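You operate a simulated robot arm through the tools that you are given. There is no shell and no other tool. Be economical: measure what you need, move in short steps, check, and stop when the job is done.

Carry out the task below with a simulated robot arm. There is one attempt and no reset: what you move stays moved.

TASK
Open the drawer of the red cart, put both yellow number plates from the top of the red cart away in the inside of the red cart's drawer, then shut the drawer.
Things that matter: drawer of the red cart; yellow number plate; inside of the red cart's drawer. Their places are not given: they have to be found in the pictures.

It is judged by the outcome, as a careful person would: the job done as asked, and still so three seconds after it is handed in. It fails if anything else is knocked over, pushed out of place, dropped, spilled or broken.

THE ROBOT
A 7-joint arm with a two-finger parallel gripper, fixed in place. Base frame: the origin is at the foot of the arm, x ahead of it, y to its left, z up; the work surface is at about z = 850. Lengths are in mm, angles in rad, forces in N, time in s.
With the tool pointing down near the work surface it reaches from about 240 to 680 mm from the base axis. Its first joint turns from -1.152 to 1.152 rad. Payload 2.4 kg.
Tool frame: the origin (TCP) lies between the finger pads and is the grasp point; the fingertips stand 30 mm ahead of it; z points along the fingers, y is the line along which they close. The gripper opens to 94 mm. The fingers are 28 mm wide and 10 mm thick; the gripper's body (50 by 96 mm) begins 55 mm behind the TCP.
Orientation is that of the tool frame in the base frame, as a unit quaternion [x, y, z, w]. With the fingers straight down and closing along the base's y, the tool's x points along the base's -x, its y along +y and its z along -z.

THE INTERFACE
- The arm moves only by the tool drive_tool. Its argument "steps" is a list of rows, each a list of 7 numbers: the opening, from 0 (shut) to 1 (fully open), then the shift along the base's x, y, z in mm, then the turn, a rotation vector about the base's x, y, z in rad. In form: [[grip, x, y, z, rx, ry, rz], ...]. A call has 1 to 10 rows; each row shifts and turns the commanded pose from where the row before left it. A row lasts 0.2 s, in which the tool goes at most 50 mm and 0.15 rad; a call with a longer step from one row to the next is refused whole, and so is a gripper value outside its range. A pose out of reach is approached as far as the arm can. The call stops where the force on the tool passes 40 N (or 10 N more than at its start, if that is more) or the arm is blocked; 0.2 s more then pass. The fingers move at their own pace (about 153 mm/s each) and stop on an object; they squeeze with about 41 N. The grip force told is the motor's: it shows also when the fingers shut on nothing. Time passes only in rows, and 0.2 s behind the last, so rows that do not move let the fingers close. It gives the time, the measured TCP pose, the force on the tool (base axes), the opening and the grip force at its end, in the units of the frame above (readings bear some noise).
- Cameras (640 x 400 px; columns grow to the right, rows downward): "scene" is fixed at [26.5, 460.4, 1456.4]; the picture's right is [-0.82, -0.57, 0.00], its down [-0.30, 0.43, -0.85] and it looks along [0.49, -0.69, -0.53] (base axes); focal length 349 px, centre (320, 200). "wrist" rides on the gripper at [-37, 0, -58] in the tool frame; the picture's right is [0.00, -1.00, 0.00], its down [0.97, 0.00, -0.24] and it looks along [0.24, 0.00, 0.97] (tool axes); focal length 218 px, centre (320, 200).
- camera(camera): a new picture of that camera. No time passes.
- measure_at(camera, pixels): there is no depth. For up to 12 entries [column, row, z] of the newest picture of that camera ("zoom" is the newest enlarged one), the place [x, y] in the base frame at which the ray of that pixel passes the height z, good to about 3 mm, but the place of the scene camera against the robot may be out by one fixed shift of up to 18 mm in any direction. No time passes.
- close_up(camera, box): a new picture of the part [left, top, right, bottom] of that camera's present view, enlarged. No time passes.
- finish_job(): hands the job in; it is judged then, once.

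Work in short steps. Measure before you move; look again where a grasp or a placing could have gone wrong, and mend it. You have 80 turns and 46 pictures in all, the two below and enlarged ones among them. Open the gripper and draw the arm clear of the work before you hand the job in, unless the task says otherwise; then end with one line.

The tools are called after ">>>" by a JSON object that holds its "method" and its "body". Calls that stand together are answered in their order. drive_tool: Moves the arm, as the interface text tells. Its arguments: {"type":"object","properties":{"steps":{"type":"array"}},"required":["steps"]} The other tools are called the same way: camera (camera) takes a picture; measure_at (camera, pixels) gives the place at which the rays of pixels pass given heights; close_up (camera, box) takes an enlarged picture of a part of a camera's view; finish_job () hands the job in.

At the start:

```text
time_s: 0.0
tool_pos: [473.1, -26.8, 1120.6]
orientation: [0.0, 1.0, 0.001, 0.001]
contact_force: [0.3, 0.2, 0.4]
opening: 94.1
grasp_force: 0.0
```

scene: 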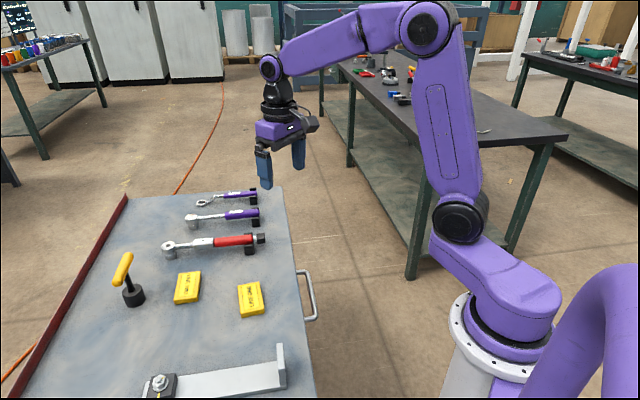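
wrist: 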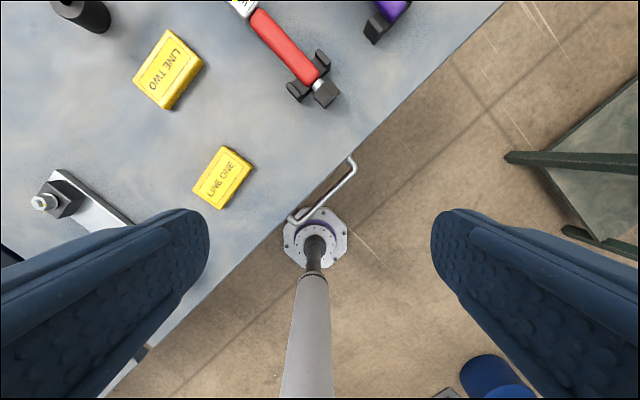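

The wrist view shows two plates, at about (168,70) and (222,178), and the drawer handle from (352,160) to (292,218). I'll measure these and take enlarged views.

>>> {"method": "close_up", "body": {"camera": "wrist", "box": [120, 0, 400, 280]}}

>>> {"method": "close_up", "body": {"camera": "scene", "box": [100, 180, 340, 400]}}

>>> {"method": "measure_at", "body": {"camera": "wrist", "pixels": [[168, 70, 860], [222, 178, 860], [505, 0, 850], [150, 350, 850], [352, 160, 800], [292, 218, 800], [352, 160, 830], [292, 218, 830]]}}

>>> {"method": "measure_at", "body": {"camera": "scene", "pixels": [[187, 286, 860], [250, 297, 860], [276, 188, 850], [318, 397, 850], [304, 272, 800], [312, 318, 800]]}}

```text
1.43 times, centred on (260, 140) of wrist
```

zoom: 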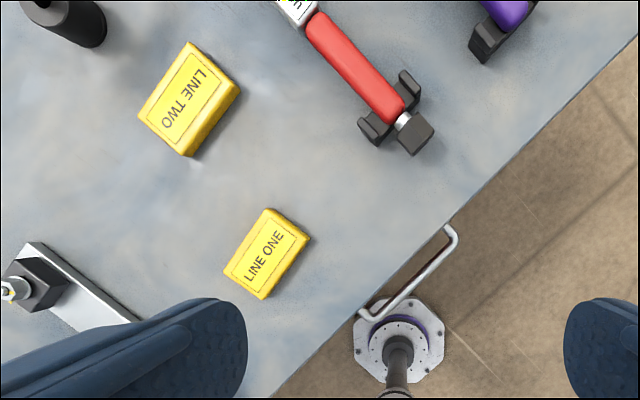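

```text
1.82 times, centred on (220, 290) of scene
```

zoom: 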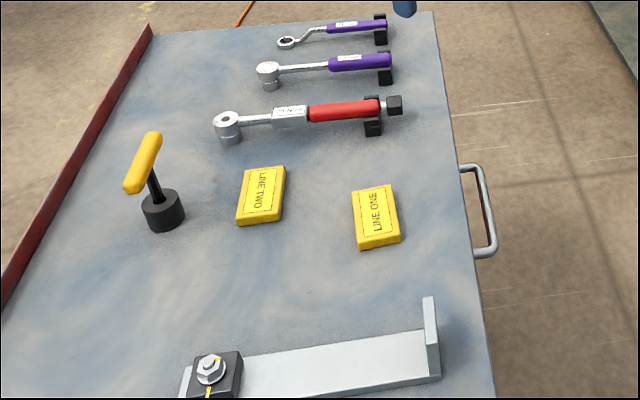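

```text
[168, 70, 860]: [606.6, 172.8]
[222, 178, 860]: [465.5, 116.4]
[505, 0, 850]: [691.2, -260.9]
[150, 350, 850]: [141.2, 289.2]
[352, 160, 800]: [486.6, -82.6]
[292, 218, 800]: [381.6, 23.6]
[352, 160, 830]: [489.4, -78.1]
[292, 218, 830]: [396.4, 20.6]
```

```text
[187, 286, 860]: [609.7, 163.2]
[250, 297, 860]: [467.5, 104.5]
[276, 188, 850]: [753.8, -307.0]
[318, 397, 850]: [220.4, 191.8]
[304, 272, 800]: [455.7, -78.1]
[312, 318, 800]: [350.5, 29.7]
```

I'll triangulate the handle from its outer corners, wrist (354,162) and (291,222), scene (309.4,272.3) and (314.3,318.5), at several heights. I'll do the same for the plate corners.

>>> {"method": "measure_at", "body": {"camera": "wrist", "pixels": [[354, 162, 820], [354, 162, 780], [354, 162, 740], [291, 222, 820], [291, 222, 780], [291, 222, 740], [224, 146, 865], [252, 166, 865], [193, 188, 865], [219, 208, 865]]}}

>>> {"method": "measure_at", "body": {"camera": "scene", "pixels": [[309.4, 272.3, 820], [309.4, 272.3, 780], [309.4, 272.3, 740], [314.3, 318.5, 820], [314.3, 318.5, 780], [314.3, 318.5, 740]]}}

```text
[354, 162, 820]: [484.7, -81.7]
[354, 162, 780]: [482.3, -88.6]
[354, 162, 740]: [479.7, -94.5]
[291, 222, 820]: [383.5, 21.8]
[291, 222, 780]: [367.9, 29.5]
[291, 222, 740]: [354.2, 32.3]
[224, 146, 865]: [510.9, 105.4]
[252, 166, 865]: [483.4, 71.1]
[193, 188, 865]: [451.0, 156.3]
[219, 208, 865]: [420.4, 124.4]
```

```text
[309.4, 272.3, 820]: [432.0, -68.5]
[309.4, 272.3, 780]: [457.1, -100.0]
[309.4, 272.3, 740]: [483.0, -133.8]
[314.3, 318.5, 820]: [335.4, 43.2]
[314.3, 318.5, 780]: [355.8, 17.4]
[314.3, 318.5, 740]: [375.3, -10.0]
```

The two cameras disagree on the handle height, so I need a closer view. I'll move the tool above the handle and turn it 45° so the fingers close across the bar.

>>> {"method": "drive_tool", "body": {"steps": [[1, -12, -8, -20, 0, 0, -0.131], [1, -12, -8, -20, 0, 0, -0.131], [1, -12, -8, -20, 0, 0, -0.131], [1, -12, -8, -20, 0, 0, -0.131], [1, -12, -8, -20, 0, 0, -0.131], [1, -12, -8, -20, 0, 0, -0.13]]}}

>>> {"method": "camera", "body": {"camera": "wrist"}}

```text
time_s: 1.4
tool_pos: [401.3, -74.5, 1000.5]
orientation: [0.383, 0.924, 0.0, 0.0]
contact_force: [0.3, 0.5, 0.4]
opening: 94.2
grasp_force: 0.1
```

```text
41 pictures are left
```

wrist: 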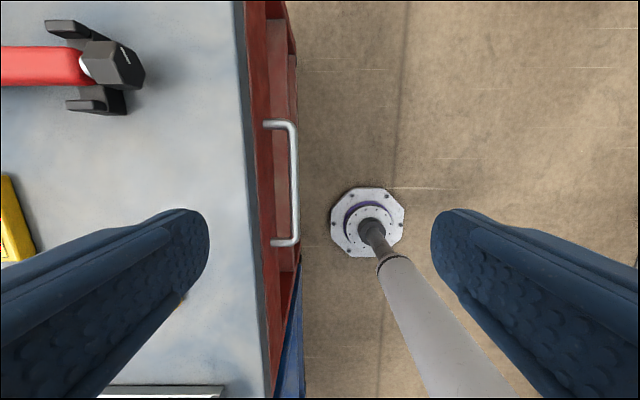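

The bar's outer corners are now at (297,124) and (297,244). I'll measure them at several heights and intersect with the first view.

>>> {"method": "measure_at", "body": {"camera": "wrist", "pixels": [[297, 124, 820], [297, 124, 780], [297, 124, 740], [297, 244, 820], [297, 244, 780], [297, 244, 740], [244, 100, 850], [262, 300, 850], [266, 125, 780], [274, 243, 780], [301, 262, 780]]}}

>>> {"method": "close_up", "body": {"camera": "wrist", "box": [220, 80, 340, 280]}}

```text
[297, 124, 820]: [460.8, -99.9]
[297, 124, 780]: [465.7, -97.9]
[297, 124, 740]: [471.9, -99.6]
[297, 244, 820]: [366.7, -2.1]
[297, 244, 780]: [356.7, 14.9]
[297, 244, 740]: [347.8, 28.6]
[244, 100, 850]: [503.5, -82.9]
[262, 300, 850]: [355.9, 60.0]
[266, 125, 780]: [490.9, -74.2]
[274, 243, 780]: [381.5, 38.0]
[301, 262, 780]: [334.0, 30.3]
```

```text
2.00 times, centred on (280, 180) of wrist
```

zoom: 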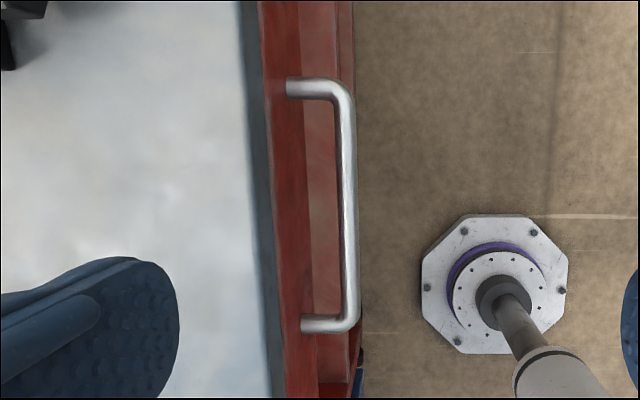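

Intersecting the two views puts the bar at z≈705, about 30 mm outside the top's edge. I plan to hook it from behind with the cartward finger, with the gripper wide open and vertical. I'll go lower on the outward side for a precise look.

>>> {"method": "drive_tool", "body": {"steps": [[1, -5, 3, -30, 0, 0, 0], [1, -5, 3, -30, 0, 0, 0], [1, -5, 3, -30, 0, 0, 0], [1, 0, 0, 0, 0, 0, 0]]}}

>>> {"method": "camera", "body": {"camera": "wrist"}}

```text
time_s: 2.4
tool_pos: [386.3, -65.6, 909.9]
orientation: [0.383, 0.924, 0.0, 0.0]
contact_force: [-0.6, -0.8, 0.7]
opening: 94.0
grasp_force: 0.0
```

```text
39 pictures are left
```

wrist: 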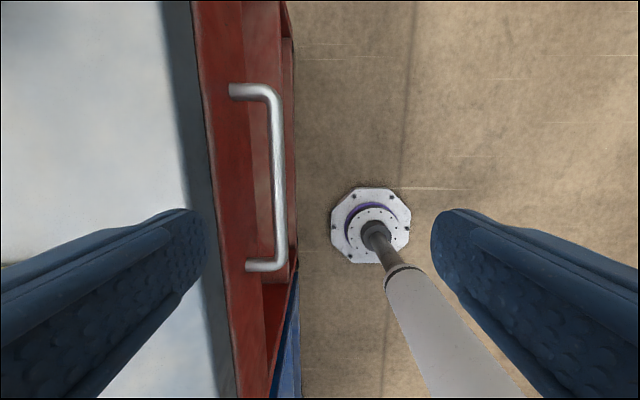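

Bar outer corners are about (280,90) and (288,266), and its inner edge is around column 271. I'll measure the bar and edges at candidate heights.

>>> {"method": "measure_at", "body": {"camera": "wrist", "pixels": [[281, 180, 740], [281, 180, 700], [270, 180, 740], [270, 180, 700], [188, 180, 850], [213, 180, 840], [213, 180, 820], [280, 88, 720], [287, 268, 720], [230, 90, 720], [247, 266, 720]]}}

>>> {"method": "close_up", "body": {"camera": "wrist", "box": [160, 60, 320, 300]}}

```text
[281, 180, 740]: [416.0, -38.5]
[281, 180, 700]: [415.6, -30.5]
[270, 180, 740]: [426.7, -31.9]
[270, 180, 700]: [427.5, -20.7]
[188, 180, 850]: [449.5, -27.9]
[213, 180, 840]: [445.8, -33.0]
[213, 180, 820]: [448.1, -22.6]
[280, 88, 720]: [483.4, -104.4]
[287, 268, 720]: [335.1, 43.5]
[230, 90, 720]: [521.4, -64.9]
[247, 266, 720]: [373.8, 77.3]
```

```text
1.67 times, centred on (240, 180) of wrist
```

zoom: 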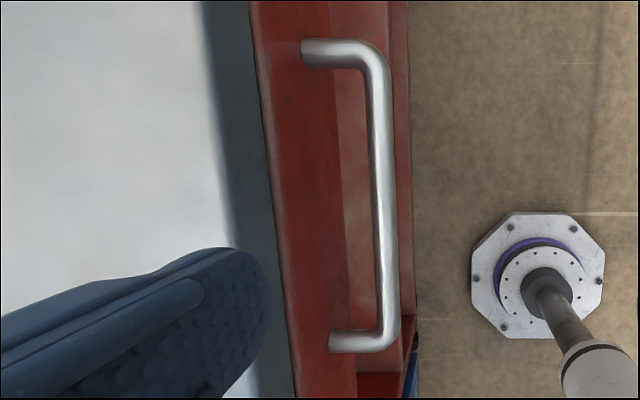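

The refined estimate is bar z≈775, outer face x+y≈370, inner face ≈386 and top edge ≈421. A 10 mm finger centred at x+y≈403 should fit. I'll line up, descend part way and check.

>>> {"method": "drive_tool", "body": {"steps": [[1, 1, 7.5, -10, 0, 0, 0], [1, 0, 0, -35, 0, 0, 0], [1, 0, 0, -30, 0, 0, 0], [1, 0, 0, 0, 0, 0, 0]]}}

>>> {"method": "camera", "body": {"camera": "wrist"}}

>>> {"method": "close_up", "body": {"camera": "scene", "box": [240, 200, 400, 340]}}

```text
time_s: 3.4
tool_pos: [386.0, -57.4, 836.1]
orientation: [0.383, 0.924, 0.0, 0.0]
contact_force: [0.1, 0.8, -0.2]
opening: 94.1
grasp_force: 0.0
```

```text
37 pictures are left
```

wrist: 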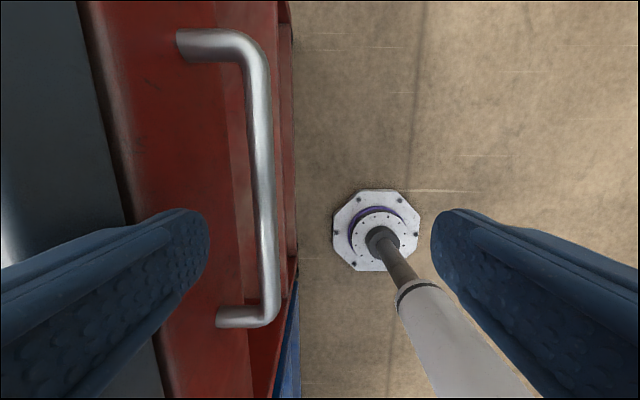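

```text
2.86 times, centred on (320, 270) of scene
```

zoom: 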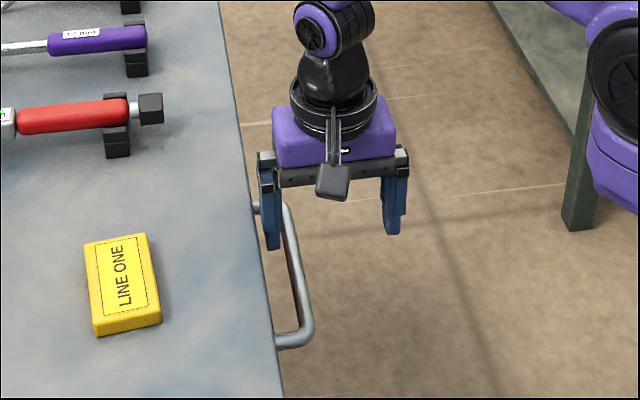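

The finger tip sits between the edge and the bar. I'll check the bar from this nearer view.

>>> {"method": "measure_at", "body": {"camera": "wrist", "pixels": [[276, 220, 775], [276, 220, 760], [257, 220, 775], [257, 220, 760], [258, 32, 775], [258, 32, 760], [276, 324, 775], [276, 324, 760], [210, 240, 806]]}}

```text
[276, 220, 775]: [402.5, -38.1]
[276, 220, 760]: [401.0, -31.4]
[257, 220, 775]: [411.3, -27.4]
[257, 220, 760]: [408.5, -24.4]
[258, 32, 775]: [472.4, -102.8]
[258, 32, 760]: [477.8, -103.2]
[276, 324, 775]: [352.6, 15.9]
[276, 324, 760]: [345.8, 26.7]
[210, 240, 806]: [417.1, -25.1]
```

Bar inner face is at x+y≈384 and the finger spans 395–409, so it clears. I'll lower the finger behind the bar.

>>> {"method": "drive_tool", "body": {"steps": [[1, 0, 0, -20, 0, 0, 0], [1, 0, 0, -20, 0, 0, 0], [1, 0, 0, -20, 0, 0, 0], [1, 0, 0, 0, 0, 0, 0]]}}

>>> {"method": "camera", "body": {"camera": "wrist"}}

```text
time_s: 4.4
tool_pos: [386.9, -59.0, 776.0]
orientation: [0.382, 0.924, -0.001, 0.0]
contact_force: [-0.1, 0.7, -0.3]
opening: 94.2
grasp_force: 0.0
```

```text
35 pictures are left
```

wrist: 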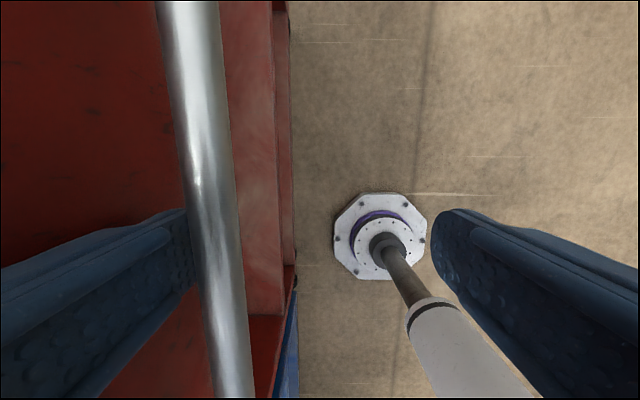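

The bar now hides the finger tip, so the finger is hooked behind it. I'll pull outward along (-1,-1).

>>> {"method": "drive_tool", "body": {"steps": [[1, -10, -10, 0, 0, 0, 0], [1, -10, -10, 0, 0, 0, 0], [1, -10, -10, 0, 0, 0, 0], [1, -10, -10, 0, 0, 0, 0], [1, -10, -10, 0, 0, 0, 0], [1, -10, -10, 0, 0, 0, 0]]}}

>>> {"method": "camera", "body": {"camera": "scene"}}

```text
time_s: 5.8
tool_pos: [326.8, -119.4, 776.0]
orientation: [0.383, 0.924, 0.0, -0.001]
contact_force: [0.5, 0.1, 0.0]
opening: 94.3
grasp_force: 0.1
```

```text
34 pictures are left
```

scene: 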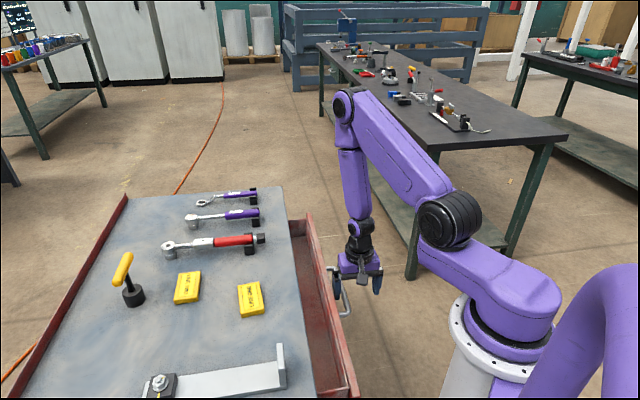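

The drawer is opening smoothly, so I'll keep pulling.

>>> {"method": "drive_tool", "body": {"steps": [[1, -12, -12, 0, 0, 0, 0], [1, -12, -12, 0, 0, 0, 0], [1, -12, -12, 0, 0, 0, 0], [1, -12, -12, 0, 0, 0, 0], [1, -12, -12, 0, 0, 0, 0], [1, -12, -12, 0, 0, 0, 0], [1, 0, 0, 0, 0, 0, 0]]}}

>>> {"method": "camera", "body": {"camera": "scene"}}

```text
time_s: 7.4
tool_pos: [254.0, -190.9, 776.3]
orientation: [0.383, 0.924, 0.0, 0.0]
contact_force: [-0.2, 0.1, 0.1]
opening: 93.9
grasp_force: 0.2
```

```text
33 pictures are left
```

scene: 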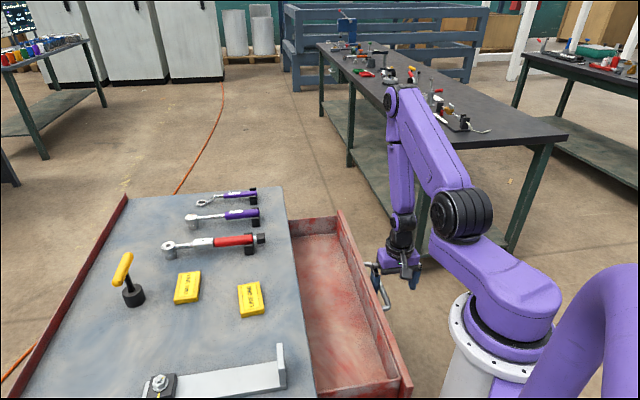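

The drawer is open about 180 mm and its floor is visible. I'll unhook, lift straight up, then go over the plates.

>>> {"method": "drive_tool", "body": {"steps": [[1, 3, 3, 0, 0, 0, 0], [1, 0, 0, 30, 0, 0, 0], [1, 0, 0, 45, 0, 0, 0], [1, 0, 0, 45, 0, 0, 0], [1, 0, 0, 45, 0, 0, 0], [1, 0, 0, 45, 0, 0, 0], [1, 20, 30, 15, 0, 0, 0], [1, 30, 35, 0, 0, 0, 0], [1, 30, 35, 0, 0, 0, 0], [1, 0, 0, 0, 0, 0, 0]]}}

>>> {"method": "camera", "body": {"camera": "wrist"}}

```text
time_s: 9.6
tool_pos: [337.1, -85.5, 1002.1]
orientation: [0.382, 0.924, 0.0, 0.0]
contact_force: [0.0, -0.2, 0.7]
opening: 93.8
grasp_force: 0.0
```

```text
32 pictures are left
```

wrist: 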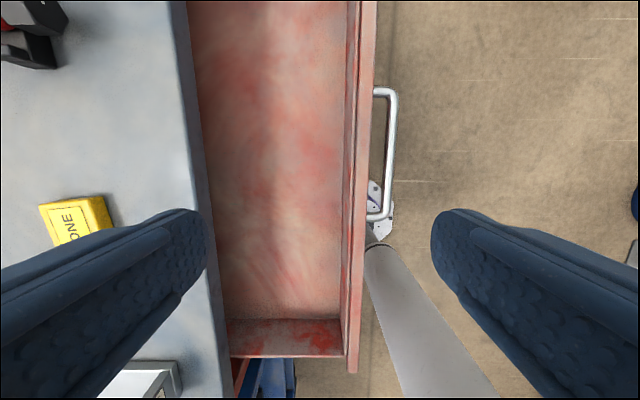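

Now I'll move above plate ONE and look at both plates.

>>> {"method": "drive_tool", "body": {"steps": [[1, 30, 35, 0, 0, 0, 0], [1, 30, 35, 0, 0, 0, 0], [1, 30, 35, 0, 0, 0, 0], [1, 30, 35, 0, 0, 0, 0], [1, 30, 35, 0, 0, 0, 0], [1, 0, 0, 0, 0, 0, 0]]}}

>>> {"method": "camera", "body": {"camera": "wrist"}}

```text
time_s: 11.0
tool_pos: [487.7, 87.3, 1000.6]
orientation: [0.383, 0.924, 0.0, 0.0]
contact_force: [0.5, -0.1, -0.4]
opening: 93.8
grasp_force: 0.0
```

```text
31 pictures are left
```

wrist: 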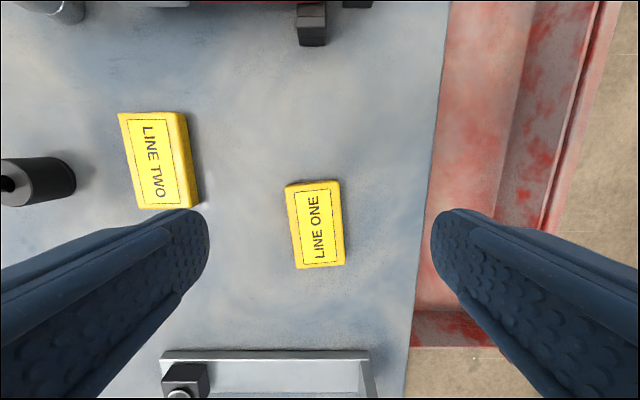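

Plate ONE's top face has corners (286,186), (338,181), (296,268) and (345,265). I'll measure both plates and the drawer features.

>>> {"method": "measure_at", "body": {"camera": "wrist", "pixels": [[286, 186, 865], [338, 181, 865], [296, 268, 865], [345, 265, 865], [316, 224, 865], [119, 113, 865], [178, 112, 865], [140, 210, 865], [192, 208, 865], [320, 200, 850]]}}

>>> {"method": "measure_at", "body": {"camera": "scene", "pixels": [[187, 286, 860], [250, 297, 860]]}}

```text
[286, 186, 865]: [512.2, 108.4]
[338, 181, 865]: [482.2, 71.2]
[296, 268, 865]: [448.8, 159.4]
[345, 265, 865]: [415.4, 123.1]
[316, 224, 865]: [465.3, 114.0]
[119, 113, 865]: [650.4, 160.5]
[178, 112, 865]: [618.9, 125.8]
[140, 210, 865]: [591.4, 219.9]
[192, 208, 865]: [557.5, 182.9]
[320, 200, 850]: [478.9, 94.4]
```

```text
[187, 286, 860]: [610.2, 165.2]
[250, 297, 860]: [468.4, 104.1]
```

Plate ONE's centre is (465,115) and its short axis is at about 51.5°. I'll align with a +0.115 rad turn and descend to just above it.

>>> {"method": "drive_tool", "body": {"steps": [[1, -12, 14, -10, 0, 0, 0.06], [1, -11, 14, -20, 0, 0, 0.055], [1, 0, 0, -35, 0, 0, 0], [1, 0, 0, -30, 0, 0, 0], [1, 0, 0, 0, 0, 0, 0]]}}

>>> {"method": "camera", "body": {"camera": "wrist"}}

>>> {"method": "close_up", "body": {"camera": "scene", "box": [160, 220, 320, 340]}}

```text
time_s: 12.2
tool_pos: [464.0, 115.4, 906.5]
orientation: [0.328, 0.945, 0.0, 0.0]
contact_force: [-0.4, 1.0, -0.7]
opening: 94.0
grasp_force: 0.1
```

```text
30 pictures are left
```

wrist: 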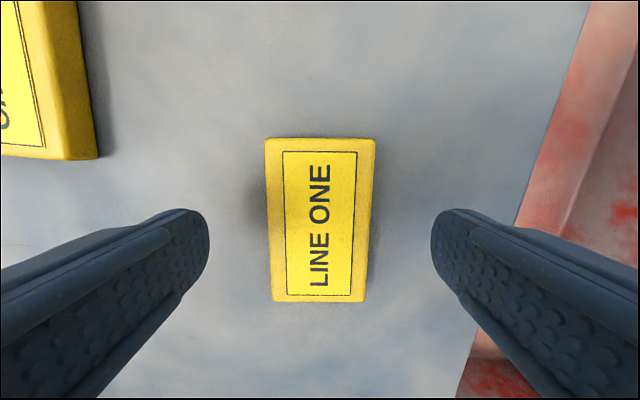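

```text
3.33 times, centred on (240, 280) of scene
```

zoom: 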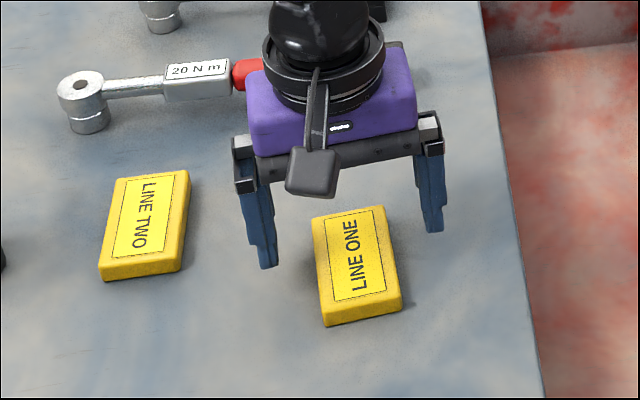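

It's well centred and aligned. I'll descend until the tips are just above the surface.

>>> {"method": "drive_tool", "body": {"steps": [[1, 0, 0, -10, 0, 0, 0], [1, 0, 0, -8, 0, 0, 0], [1, 0, 0, -3, 0, 0, 0], [1, 0, 0, 0, 0, 0, 0]]}}

>>> {"method": "close_up", "body": {"camera": "scene", "box": [160, 220, 320, 340]}}

```text
time_s: 13.2
tool_pos: [464.4, 114.6, 884.8]
orientation: [0.329, 0.944, 0.0, 0.0]
contact_force: [-0.2, 0.3, 0.0]
opening: 93.9
grasp_force: 0.0
```

```text
3.33 times, centred on (240, 280) of scene
```

zoom: 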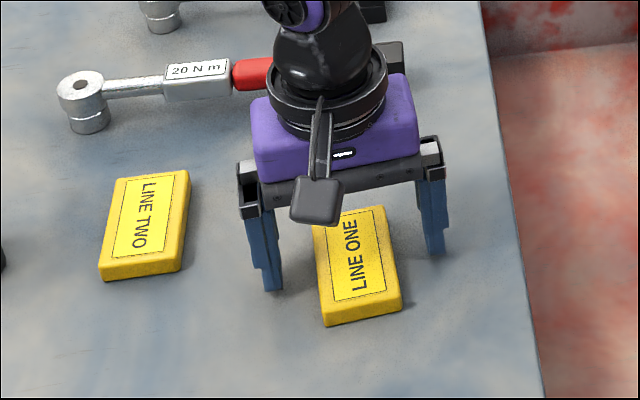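

Tips are close to the surface, so I'll close on the plate.

>>> {"method": "drive_tool", "body": {"steps": [[1, 0, 0, -2, 0, 0, 0], [0.6, 0, 0, 0, 0, 0, 0], [0.4, 0, 0, 0, 0, 0, 0], [0, 0, 0, 0, 0, 0, 0], [0, 0, 0, 0, 0, 0, 0]]}}

>>> {"method": "drive_tool", "body": {"steps": [[0, 0, 0, 20, 0, 0, 0], [0, 0, 0, 30, 0, 0, 0], [0, 0, 0, 0, 0, 0, 0]]}}

>>> {"method": "camera", "body": {"camera": "wrist"}}

```text
time_s: 14.4
tool_pos: [463.9, 114.5, 882.4]
orientation: [0.329, 0.944, -0.001, 0.0]
contact_force: [-0.1, 0.3, -0.2]
opening: 48.6
grasp_force: 40.7
```

```text
time_s: 15.2
tool_pos: [464.1, 116.1, 932.7]
orientation: [0.328, 0.945, -0.001, 0.0]
contact_force: [0.4, 0.5, -0.5]
opening: 0.3
grasp_force: 33.1
```

```text
27 pictures are left
```

wrist: 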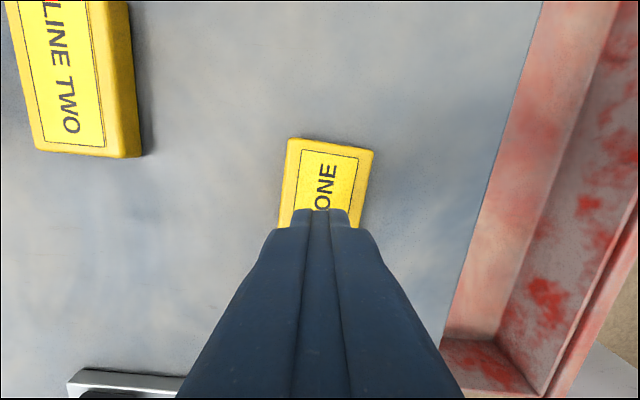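

The fingers slipped off because the grip was too shallow. I'll open again and check the plate's pose.

>>> {"method": "drive_tool", "body": {"steps": [[1, 0, 0, 0, 0, 0, 0], [1, 0, 0, 0, 0, 0, 0], [1, 0, 0, 0, 0, 0, 0]]}}

>>> {"method": "camera", "body": {"camera": "wrist"}}

```text
time_s: 16.0
tool_pos: [464.5, 116.0, 933.0]
orientation: [0.329, 0.944, 0.0, 0.0]
contact_force: [0.2, 0.1, -0.8]
opening: 93.9
grasp_force: 0.1
```

```text
26 pictures are left
```

wrist: 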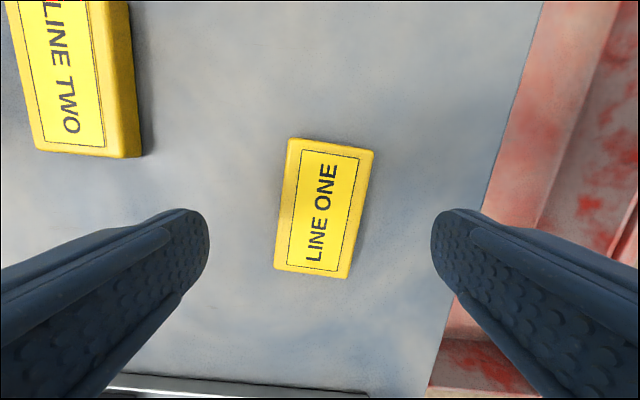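

>>> {"method": "measure_at", "body": {"camera": "wrist", "pixels": [[289, 139, 860], [373, 151, 860], [274, 268, 860], [347, 277, 860]]}}

```text
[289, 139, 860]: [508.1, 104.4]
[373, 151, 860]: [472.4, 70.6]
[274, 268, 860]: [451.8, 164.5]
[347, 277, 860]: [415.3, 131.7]
```

The plate is now centred at (462,118) and turned, with its short axis at 43°. I'll realign by −0.148 rad and descend lower this time, watching the force.

>>> {"method": "drive_tool", "body": {"steps": [[1, -2.5, 2, 0, 0, 0, -0.148], [1, 0, 0, -30, 0, 0, 0], [1, 0, 0, -20, 0, 0, 0], [1, 0, 0, -3, 0, 0, 0], [1, 0, 0, -2, 0, 0, 0], [1, 0, 0, 0, 0, 0, 0]]}}

>>> {"method": "camera", "body": {"camera": "wrist"}}

```text
time_s: 17.2
tool_pos: [462.7, 118.1, 880.6]
orientation: [0.398, 0.918, 0.0, 0.001]
contact_force: [-1.5, 0.8, 6.4]
opening: 93.8
grasp_force: 0.1
stopped in row 6: the force on the tool passed its limit (the readings are from after the stop); the commanded pose is now the measured one
```

```text
25 pictures are left
```

wrist: 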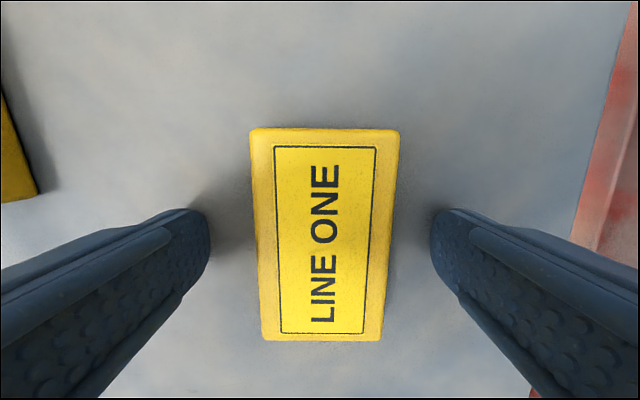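

The tips touched the surface at TCP 880.5, so the surface is at about 850, and the plate looks symmetric between the fingers. I'll close and lift slowly.

>>> {"method": "drive_tool", "body": {"steps": [[0.7, 0, 0, 0.3, 0, 0, 0], [0.5, 0, 0, 0, 0, 0, 0], [0.3, 0, 0, 0, 0, 0, 0], [0.3, 0, 0, 0, 0, 0, 0], [0.3, 0, 0, 0, 0, 0, 0], [0.3, 0, 0, 2, 0, 0, 0], [0.3, 0, 0, 3, 0, 0, 0], [0.3, 0, 0, 3, 0, 0, 0]]}}

>>> {"method": "camera", "body": {"camera": "wrist"}}

```text
time_s: 19.1
tool_pos: [463.8, 118.0, 888.7]
orientation: [0.397, 0.918, 0.0, 0.0]
contact_force: [0.7, -0.5, -1.2]
opening: 48.6
grasp_force: 40.6
```

```text
24 pictures are left
```

wrist: 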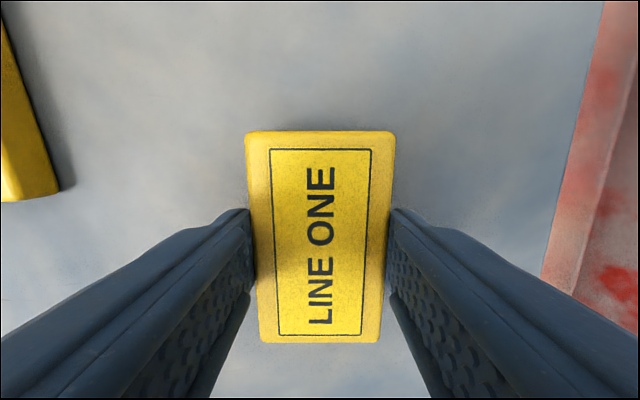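

The plate keeps its size in the view, so it's coming up with the gripper. I'll keep lifting gently.

>>> {"method": "drive_tool", "body": {"steps": [[0.3, 0, 0, 6, 0, 0, 0], [0.3, 0, 0, 8, 0, 0, 0], [0.3, 0, 0, 10, 0, 0, 0], [0.3, 0, 0, 10, 0, 0, 0], [0.3, 0, 0, 10, 0, 0, 0], [0.3, 0, 0, 0, 0, 0, 0]]}}

>>> {"method": "camera", "body": {"camera": "scene"}}

```text
time_s: 20.4
tool_pos: [463.2, 118.0, 932.1]
orientation: [0.398, 0.917, 0.0, 0.0]
contact_force: [1.0, 0.2, -0.3]
opening: 48.5
grasp_force: 40.5
```

```text
23 pictures are left
```

scene: 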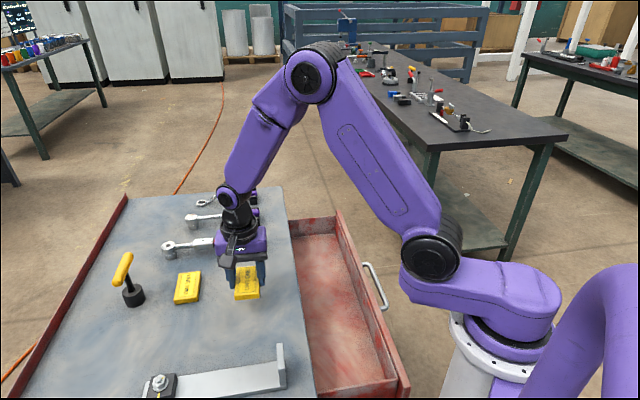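

The plate is held. The open drawer interior spans roughly x+y from 195 to 421. I'll carry the plate out over it to about (339,−31) and look.

>>> {"method": "drive_tool", "body": {"steps": [[0.3, 0, 0, 20, 0, 0, 0], [0.3, -20, -20, 0, 0, 0, 0], [0.3, -25, -26, 0, 0, 0, 0], [0.3, -26, -34, 0, 0, 0, 0], [0.3, -26, -34, 0, 0, 0, 0], [0.3, -18, -24, 0, 0, 0, 0], [0.3, -9, -11, 0, 0, 0, 0], [0.3, 0, 0, 0, 0, 0, 0]]}}

>>> {"method": "camera", "body": {"camera": "wrist"}}

>>> {"method": "camera", "body": {"camera": "scene"}}

```text
time_s: 22.2
tool_pos: [337.0, -31.3, 951.6]
orientation: [0.398, 0.917, -0.001, 0.0]
contact_force: [-0.1, -0.3, -0.5]
opening: 49.0
grasp_force: 41.1
```

```text
22 pictures are left
```

wrist: 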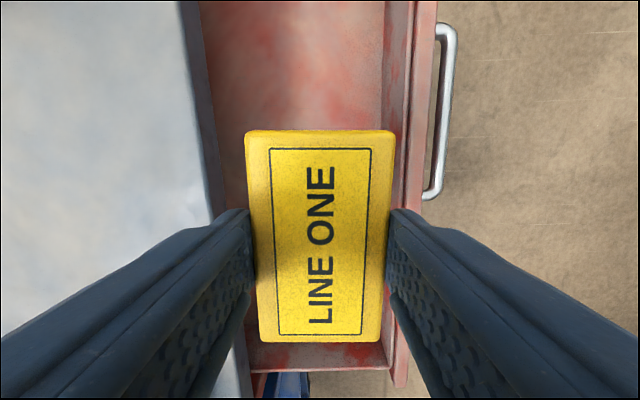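

```text
21 pictures are left
```

scene: 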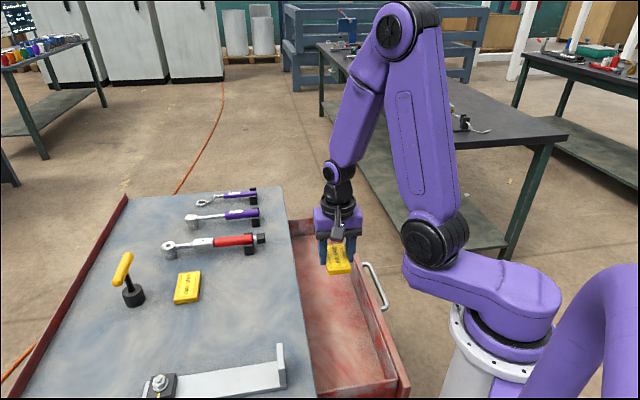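

I'll measure the cart edge, the front wall's rim and the floor edge around the plate.

>>> {"method": "measure_at", "body": {"camera": "wrist", "pixels": [[213, 190, 850], [224, 190, 827], [408, 100, 810], [408, 100, 780], [382, 100, 750], [382, 100, 720], [300, 345, 750], [300, 345, 700], [300, 370, 800], [425, 100, 810]]}}

>>> {"method": "measure_at", "body": {"camera": "scene", "pixels": [[400, 390, 810], [340, 215, 810], [385, 378, 740], [335, 235, 740], [335, 235, 700]]}}

```text
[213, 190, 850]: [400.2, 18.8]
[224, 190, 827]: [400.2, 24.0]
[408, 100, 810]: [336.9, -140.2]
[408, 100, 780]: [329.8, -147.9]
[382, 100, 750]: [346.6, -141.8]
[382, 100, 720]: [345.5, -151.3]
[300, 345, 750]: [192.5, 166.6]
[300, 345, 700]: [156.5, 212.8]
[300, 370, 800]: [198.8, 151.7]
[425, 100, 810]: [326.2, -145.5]
```

```text
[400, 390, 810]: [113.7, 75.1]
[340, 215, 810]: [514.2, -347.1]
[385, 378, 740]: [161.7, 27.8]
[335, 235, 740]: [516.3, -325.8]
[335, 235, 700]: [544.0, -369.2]
```

Interior is x+y≈200–420 and the plate sits near the middle. I'll descend, slowing below TCP 800.

>>> {"method": "drive_tool", "body": {"steps": [[0.3, 1, 1, -20, 0, 0, 0], [0.3, 0, 0, -30, 0, 0, 0], [0.3, 0, 0, -30, 0, 0, 0], [0.3, 0, 0, -30, 0, 0, 0], [0.3, 0, 0, -20, 0, 0, 0], [0.3, 0, 0, -10, 0, 0, 0], [0.3, 0, 0, 0, 0, 0, 0]]}}

>>> {"method": "close_up", "body": {"camera": "scene", "box": [240, 200, 440, 400]}}

```text
time_s: 23.9
tool_pos: [340.1, -29.3, 811.4]
orientation: [0.398, 0.917, 0.0, 0.0]
contact_force: [-0.1, 0.1, -0.8]
opening: 48.8
grasp_force: 41.2
```

```text
2.00 times, centred on (340, 300) of scene
```

zoom: 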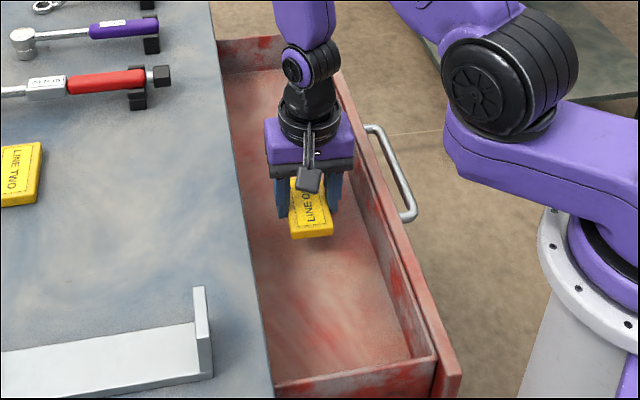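

The plate's shadow is close beneath it, so I'll lower in small rows.

>>> {"method": "drive_tool", "body": {"steps": [[0.3, 0, 0, -6, 0, 0, 0], [0.3, 0, 0, -6, 0, 0, 0], [0.3, 0, 0, -6, 0, 0, 0], [0.3, 0, 0, -5, 0, 0, 0], [0.3, 0, 0, -5, 0, 0, 0], [0.3, 0, 0, 0, 0, 0, 0]]}}

>>> {"method": "close_up", "body": {"camera": "scene", "box": [280, 240, 400, 360]}}

```text
time_s: 25.2
tool_pos: [341.0, -29.2, 783.7]
orientation: [0.398, 0.917, -0.001, 0.0]
contact_force: [-0.2, 0.7, -0.5]
opening: 48.6
grasp_force: 41.0
```

```text
3.33 times, centred on (340, 300) of scene
```

zoom: 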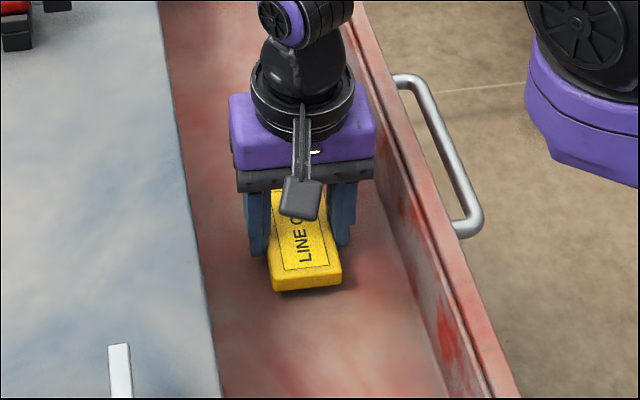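

Still slightly above the floor, so I'll continue in smaller steps.

>>> {"method": "drive_tool", "body": {"steps": [[0.3, 0, 0, -4, 0, 0, 0], [0.3, 0, 0, -4, 0, 0, 0], [0.3, 0, 0, -3, 0, 0, 0], [0.3, 0, 0, -3, 0, 0, 0], [0.3, 0, 0, -2, 0, 0, 0], [0.3, 0, 0, -2, 0, 0, 0], [0.3, 0, 0, -2, 0, 0, 0], [0.3, 0, 0, 0, 0, 0, 0]]}}

```text
time_s: 26.4
tool_pos: [338.9, -29.4, 770.6]
orientation: [0.398, 0.917, 0.0, 0.0]
contact_force: [-0.6, 0.7, 6.9]
opening: 48.7
grasp_force: 41.3
stopped in row 5: the force on the tool passed its limit (the readings are from after the stop); the commanded pose is now the measured one
```

Contact came at TCP 770.6, so the floor is at about 740. I'll release, rise and check.

>>> {"method": "drive_tool", "body": {"steps": [[0.75, 0, 0, 0.5, 0, 0, 0], [0.75, 0, 0, 0, 0, 0, 0], [0.75, 0, 0, 20, 0, 0, 0], [0.75, 0, 0, 40, 0, 0, 0], [0.75, 0, 0, 45, 0, 0, 0], [0.75, 0, 0, 45, 0, 0, 0], [0.75, 0, 0, 30, 0, 0, 0], [0.75, 0, 0, 0, 0, 0, 0]]}}

>>> {"method": "camera", "body": {"camera": "wrist"}}

```text
time_s: 28.2
tool_pos: [340.0, -30.2, 952.5]
orientation: [0.397, 0.918, 0.0, 0.0]
contact_force: [-0.1, 0.1, 0.5]
opening: 70.5
grasp_force: 0.0
```

```text
18 pictures are left
```

wrist: 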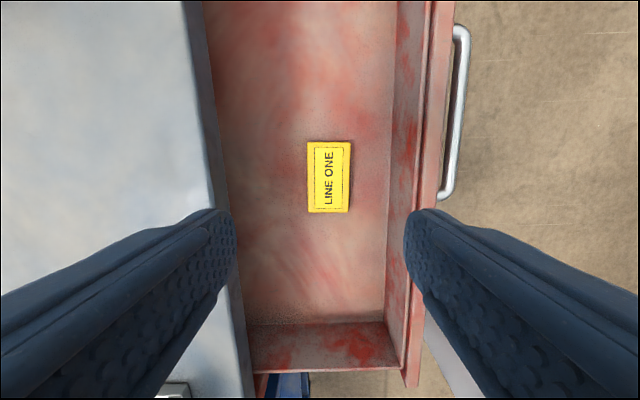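

Plate ONE lies flat in the drawer. Next I'll move over plate TWO near (604,172), staying high, and check clearance to the T-handle tool.

>>> {"method": "drive_tool", "body": {"steps": [[1, 10, 10, 20, 0, 0, 0], [1, 30, 25, 20, 0, 0, 0], [1, 35, 27, 10, 0, 0, 0], [1, 35, 27, 0, 0, 0, 0], [1, 35, 27, 0, 0, 0, 0], [1, 35, 27, 0, 0, 0, 0], [1, 35, 27, 0, 0, 0, 0], [1, 30, 20, 0, 0, 0, 0.03], [1, 0, 0, 0, 0, 0, 0]]}}

>>> {"method": "camera", "body": {"camera": "wrist"}}

```text
time_s: 30.2
tool_pos: [586.5, 160.8, 1000.3]
orientation: [0.385, 0.923, -0.001, 0.001]
contact_force: [0.7, 0.5, -0.6]
opening: 94.2
grasp_force: 0.0
```

```text
17 pictures are left
```

wrist: 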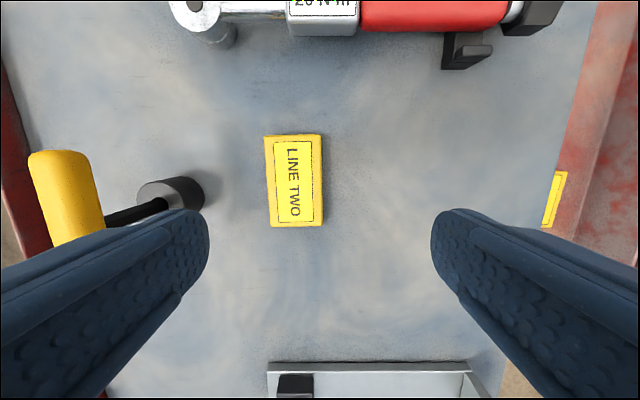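

The T-handle's base is at (172,190) and plate TWO's corners are about (264,136), (321,134), (269,226) and (323,225). I'll measure both.

>>> {"method": "measure_at", "body": {"camera": "wrist", "pixels": [[264, 137, 864], [319, 135, 864], [269, 226, 864], [321, 225, 864], [172, 185, 880], [70, 195, 950], [200, 195, 870], [100, 200, 950]]}}

```text
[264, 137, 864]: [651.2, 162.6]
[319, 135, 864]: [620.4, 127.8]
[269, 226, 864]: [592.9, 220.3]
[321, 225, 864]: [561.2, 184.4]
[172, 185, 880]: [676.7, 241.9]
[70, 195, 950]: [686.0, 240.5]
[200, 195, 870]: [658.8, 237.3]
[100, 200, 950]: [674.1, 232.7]
```

Plate TWO's centre is (606,174), and the T-handle is about 99 mm away along the closing axis, which is clear with a partly open gripper. I'll centre and descend to just above it.

>>> {"method": "drive_tool", "body": {"steps": [[0.8, 10, 6.5, 0, 0, 0, 0.02], [0.8, 10, 6.5, 0, 0, 0, 0.01], [0.8, 0, 0, -30, 0, 0, 0], [0.8, 0, 0, -30, 0, 0, 0], [0.8, 0, 0, -25, 0, 0, 0], [0.8, 0, 0, 0, 0, 0, 0]]}}

>>> {"method": "camera", "body": {"camera": "wrist"}}

```text
time_s: 31.6
tool_pos: [605.1, 173.0, 915.1]
orientation: [0.371, 0.929, 0.001, 0.001]
contact_force: [-0.7, -0.2, -0.1]
opening: 75.1
grasp_force: 0.0
```

```text
16 pictures are left
```

wrist: 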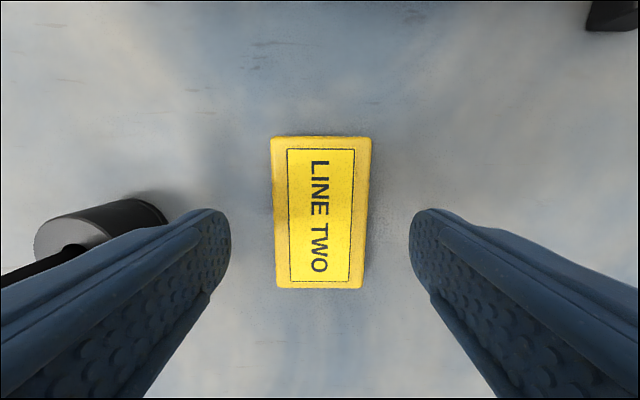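

It's centred and square. I'll descend to the surface, close and lift slowly.

>>> {"method": "drive_tool", "body": {"steps": [[0.8, 0.5, 0.5, -15, 0, 0, 0], [0.8, 0, 0, -12, 0, 0, 0], [0.8, 0, 0, -4, 0, 0, 0], [0.8, 0, 0, -2.5, 0, 0, 0], [0.8, 0, 0, 0, 0, 0, 0]]}}

>>> {"method": "drive_tool", "body": {"steps": [[0.6, 0, 0, 0, 0, 0, 0], [0.45, 0, 0, 0, 0, 0, 0], [0.3, 0, 0, 0, 0, 0, 0], [0.3, 0, 0, 0, 0, 0, 0], [0.3, 0, 0, 2, 0, 0, 0], [0.3, 0, 0, 3, 0, 0, 0], [0.3, 0, 0, 4, 0, 0, 0], [0.3, 0, 0, 6, 0, 0, 0], [0.3, 0, 0, 8, 0, 0, 0], [0.3, 0, 0, 10, 0, 0, 0]]}}

>>> {"method": "camera", "body": {"camera": "wrist"}}

```text
time_s: 32.8
tool_pos: [604.8, 173.6, 882.1]
orientation: [0.37, 0.929, 0.001, 0.001]
contact_force: [-0.8, 0.0, 0.3]
opening: 75.4
grasp_force: 0.1
```

```text
time_s: 35.0
tool_pos: [605.1, 173.1, 917.3]
orientation: [0.371, 0.929, -0.001, 0.0]
contact_force: [0.2, 0.2, -0.1]
opening: 48.6
grasp_force: 41.2
```

```text
15 pictures are left
```

wrist: 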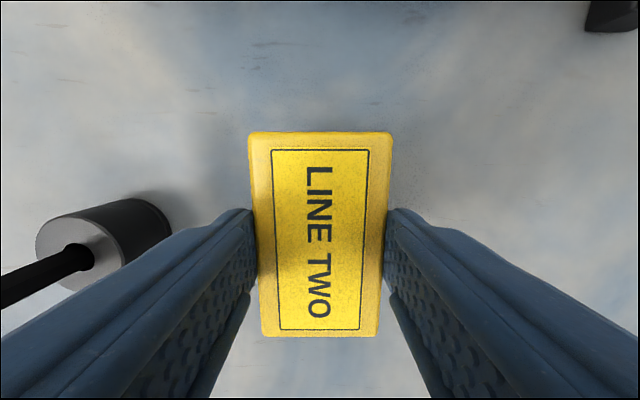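

Plate TWO is held. I'll raise it well above everything, then carry it to about (425,−115) over the drawer.

>>> {"method": "drive_tool", "body": {"steps": [[0.3, 0, 0, 15, 0, 0, 0], [0.3, 0, 0, 20, 0, 0, 0], [0.3, 0, 0, 20, 0, 0, 0], [0.3, 0, 0, 15, 0, 0, 0], [0.3, 0, 0, 0, 0, 0, 0]]}}

>>> {"method": "drive_tool", "body": {"steps": [[0.3, -10, -16, 0, 0, 0, 0], [0.3, -18, -28, 0, 0, 0, 0], [0.3, -20, -33, 0, 0, 0, 0], [0.3, -22, -36, 0, 0, 0, 0], [0.3, -22, -36, 0, 0, 0, 0], [0.3, -22, -36, 0, 0, 0, 0], [0.3, -22, -36, 0, 0, 0, 0], [0.3, -20, -33, 0, 0, 0, 0], [0.3, -14, -22, 0, 0, 0, 0], [0.3, -10, -12, 0, 0, 0, 0]]}}

>>> {"method": "camera", "body": {"camera": "wrist"}}

```text
time_s: 36.2
tool_pos: [604.3, 173.1, 984.8]
orientation: [0.37, 0.929, 0.0, 0.0]
contact_force: [-0.7, -0.1, -0.6]
opening: 48.6
grasp_force: 41.1
```

```text
time_s: 38.4
tool_pos: [425.5, -113.9, 985.8]
orientation: [0.369, 0.929, 0.001, 0.001]
contact_force: [0.2, 0.6, -0.5]
opening: 49.0
grasp_force: 41.2
```

```text
14 pictures are left
```

wrist: 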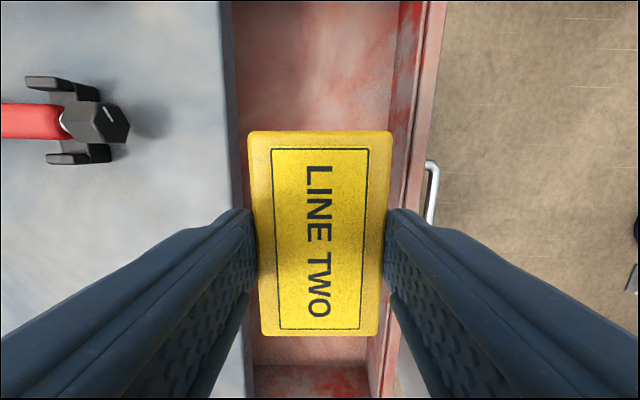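

It's positioned over the drawer and clear of the edge. I'll descend to just above the floor (contact expected at TCP ≈770).

>>> {"method": "drive_tool", "body": {"steps": [[0.3, 0, 0, -25, 0, 0, 0], [0.3, 0, 0, -35, 0, 0, 0], [0.3, 0, 0, -35, 0, 0, 0], [0.3, 0, 0, -35, 0, 0, 0], [0.3, 0, 0, -30, 0, 0, 0], [0.3, 0, 0, -20, 0, 0, 0], [0.3, 0, 0, -15, 0, 0, 0], [0.3, 0, 0, -5, 0, 0, 0], [0.3, 0, 0, 0, 0, 0, 0]]}}

>>> {"method": "close_up", "body": {"camera": "scene", "box": [240, 200, 400, 340]}}

```text
time_s: 40.4
tool_pos: [425.8, -114.6, 784.3]
orientation: [0.371, 0.929, 0.001, 0.002]
contact_force: [0.2, 0.0, 0.3]
opening: 48.8
grasp_force: 40.5
```

```text
2.86 times, centred on (320, 270) of scene
```

zoom: 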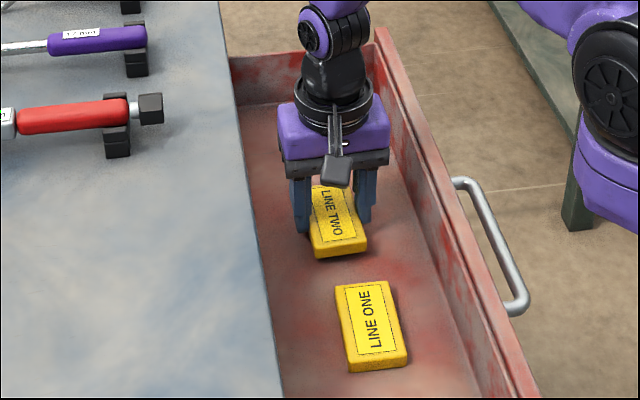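

Both plates are in place with a clear gap between them. I'll lower the last bit to contact.

>>> {"method": "drive_tool", "body": {"steps": [[0.3, 0, 0, -4, 0, 0, 0], [0.3, 0, 0, -4, 0, 0, 0], [0.3, 0, 0, -2, 0, 0, 0], [0.3, 0, 0, -2, 0, 0, 0], [0.3, 0, 0, -1, 0, 0, 0], [0.3, 0, 0, -1, 0, 0, 0], [0.3, 0, 0, 0, 0, 0, 0]]}}

>>> {"method": "drive_tool", "body": {"steps": [[0.75, 0, 0, 0, 0, 0, 0], [0.75, 0, 0, 0, 0, 0, 0], [0.75, 0, 0, 20, 0, 0, 0], [0.75, 0, 0, 40, 0, 0, 0], [0.75, 0, 0, 45, 0, 0, 0], [0.75, 0, 0, 45, 0, 0, 0], [0.75, 0, 0, 0, 0, 0, 0]]}}

>>> {"method": "camera", "body": {"camera": "wrist"}}

```text
time_s: 42.0
tool_pos: [424.6, -114.7, 771.4]
orientation: [0.371, 0.929, 0.0, 0.002]
contact_force: [-1.9, 2.0, 31.5]
opening: 48.8
grasp_force: 41.3
```

```text
time_s: 43.6
tool_pos: [424.0, -115.5, 920.9]
orientation: [0.37, 0.929, 0.0, 0.001]
contact_force: [-0.6, 0.4, -0.5]
opening: 70.6
grasp_force: 0.0
```

```text
12 pictures are left
```

wrist: 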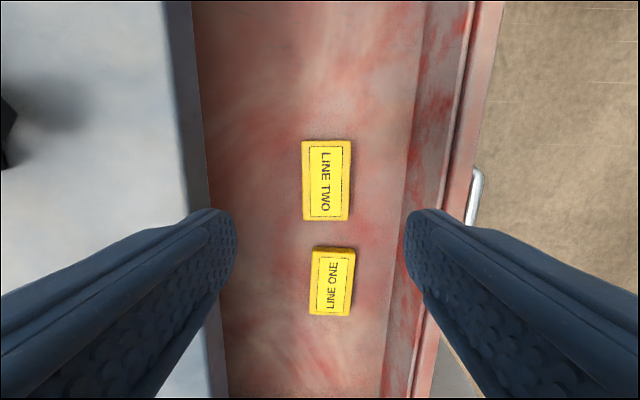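

Both plates lie flat in the drawer. To shut it I'll push the bar from outside with the cartward finger's outer face, gripper wide open so the body stays clear of the cart top. First I'll go over to the outer side.

>>> {"method": "drive_tool", "body": {"steps": [[1, -30, -16, 0, 0, 0, -0.028], [1, -33, -17, 0, 0, 0, 0], [1, -33, -17, 0, 0, 0, 0], [1, -33, -17, 0, 0, 0, 0], [1, -33, -17, 0, 0, 0, 0], [1, -30, -16, 0, 0, 0, 0], [1, 0, 0, 0, 0, 0, 0]]}}

>>> {"method": "camera", "body": {"camera": "wrist"}}

```text
time_s: 45.2
tool_pos: [232.5, -215.1, 920.9]
orientation: [0.383, 0.924, 0.0, 0.0]
contact_force: [-0.5, -0.3, 0.0]
opening: 94.1
grasp_force: 0.0
```

```text
11 pictures are left
```

wrist: 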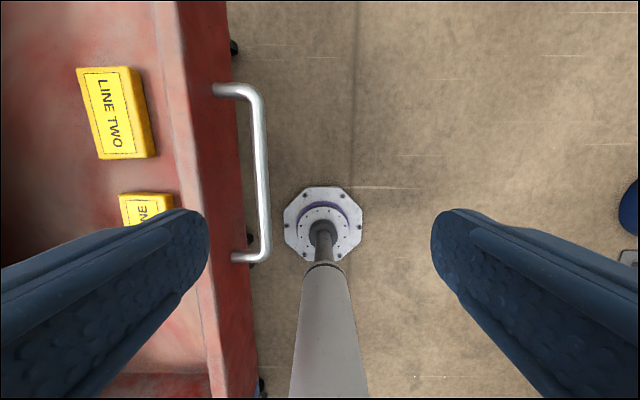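

>>> {"method": "measure_at", "body": {"camera": "wrist", "pixels": [[267, 180, 772], [256, 180, 772], [262, 92, 772], [270, 255, 772], [220, 180, 800], [200, 180, 800]]}}

```text
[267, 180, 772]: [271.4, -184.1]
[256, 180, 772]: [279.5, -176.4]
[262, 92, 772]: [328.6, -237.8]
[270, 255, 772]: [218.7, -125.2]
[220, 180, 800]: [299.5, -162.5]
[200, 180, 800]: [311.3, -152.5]
```

Bar's outer face is at x+y≈90, so I need TCP x+y≈−6 for about 10 mm clearance. I'll shift out and descend to TCP 780.

>>> {"method": "drive_tool", "body": {"steps": [[1, -11.5, -11.5, 0, 0, 0, 0], [1, 0, 0, -30, 0, 0, 0], [1, 0, 0, -40, 0, 0, 0], [1, 0, 0, -30, 0, 0, 0], [1, 0, 0, -20, 0, 0, 0], [1, 0, 0, -20, 0, 0, 0], [1, 0, 0, 0, 0, 0, 0]]}}

>>> {"method": "camera", "body": {"camera": "wrist"}}

```text
time_s: 46.8
tool_pos: [222.1, -225.7, 780.6]
orientation: [0.384, 0.923, 0.0, 0.0]
contact_force: [0.2, 0.3, 0.6]
opening: 94.0
grasp_force: 0.1
```

```text
10 pictures are left
```

wrist: 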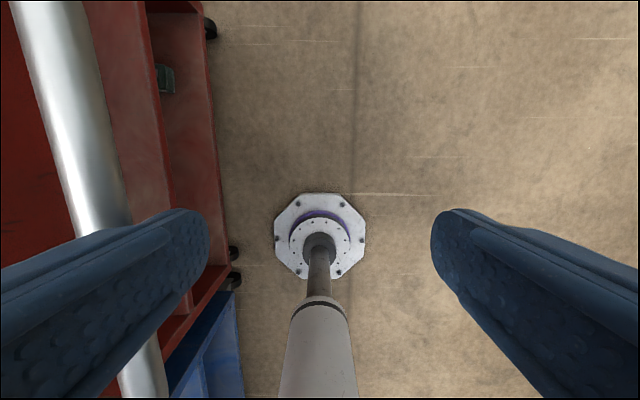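

The finger now stands outside the bar. I'll push inward along (+1,+1), gently at first.

>>> {"method": "drive_tool", "body": {"steps": [[1, 4, 4, 0, 0, 0, 0], [1, 4, 4, 0, 0, 0, 0], [1, 8, 8, 0, 0, 0, 0], [1, 10, 10, 0, 0, 0, 0], [1, 10, 10, 0, 0, 0, 0], [1, 10, 10, 0, 0, 0, 0], [1, 10, 10, 0, 0, 0, 0], [1, 10, 10, 0, 0, 0, 0], [1, 10, 10, 0, 0, 0, 0]]}}

>>> {"method": "camera", "body": {"camera": "scene"}}

```text
time_s: 48.8
tool_pos: [297.6, -148.7, 782.7]
orientation: [0.384, 0.923, 0.0, 0.0]
contact_force: [-1.0, 0.4, 0.6]
opening: 93.8
grasp_force: 0.0
```

```text
9 pictures are left
```

scene: 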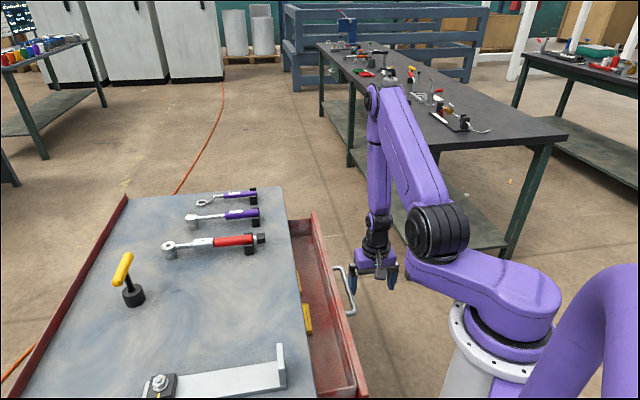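

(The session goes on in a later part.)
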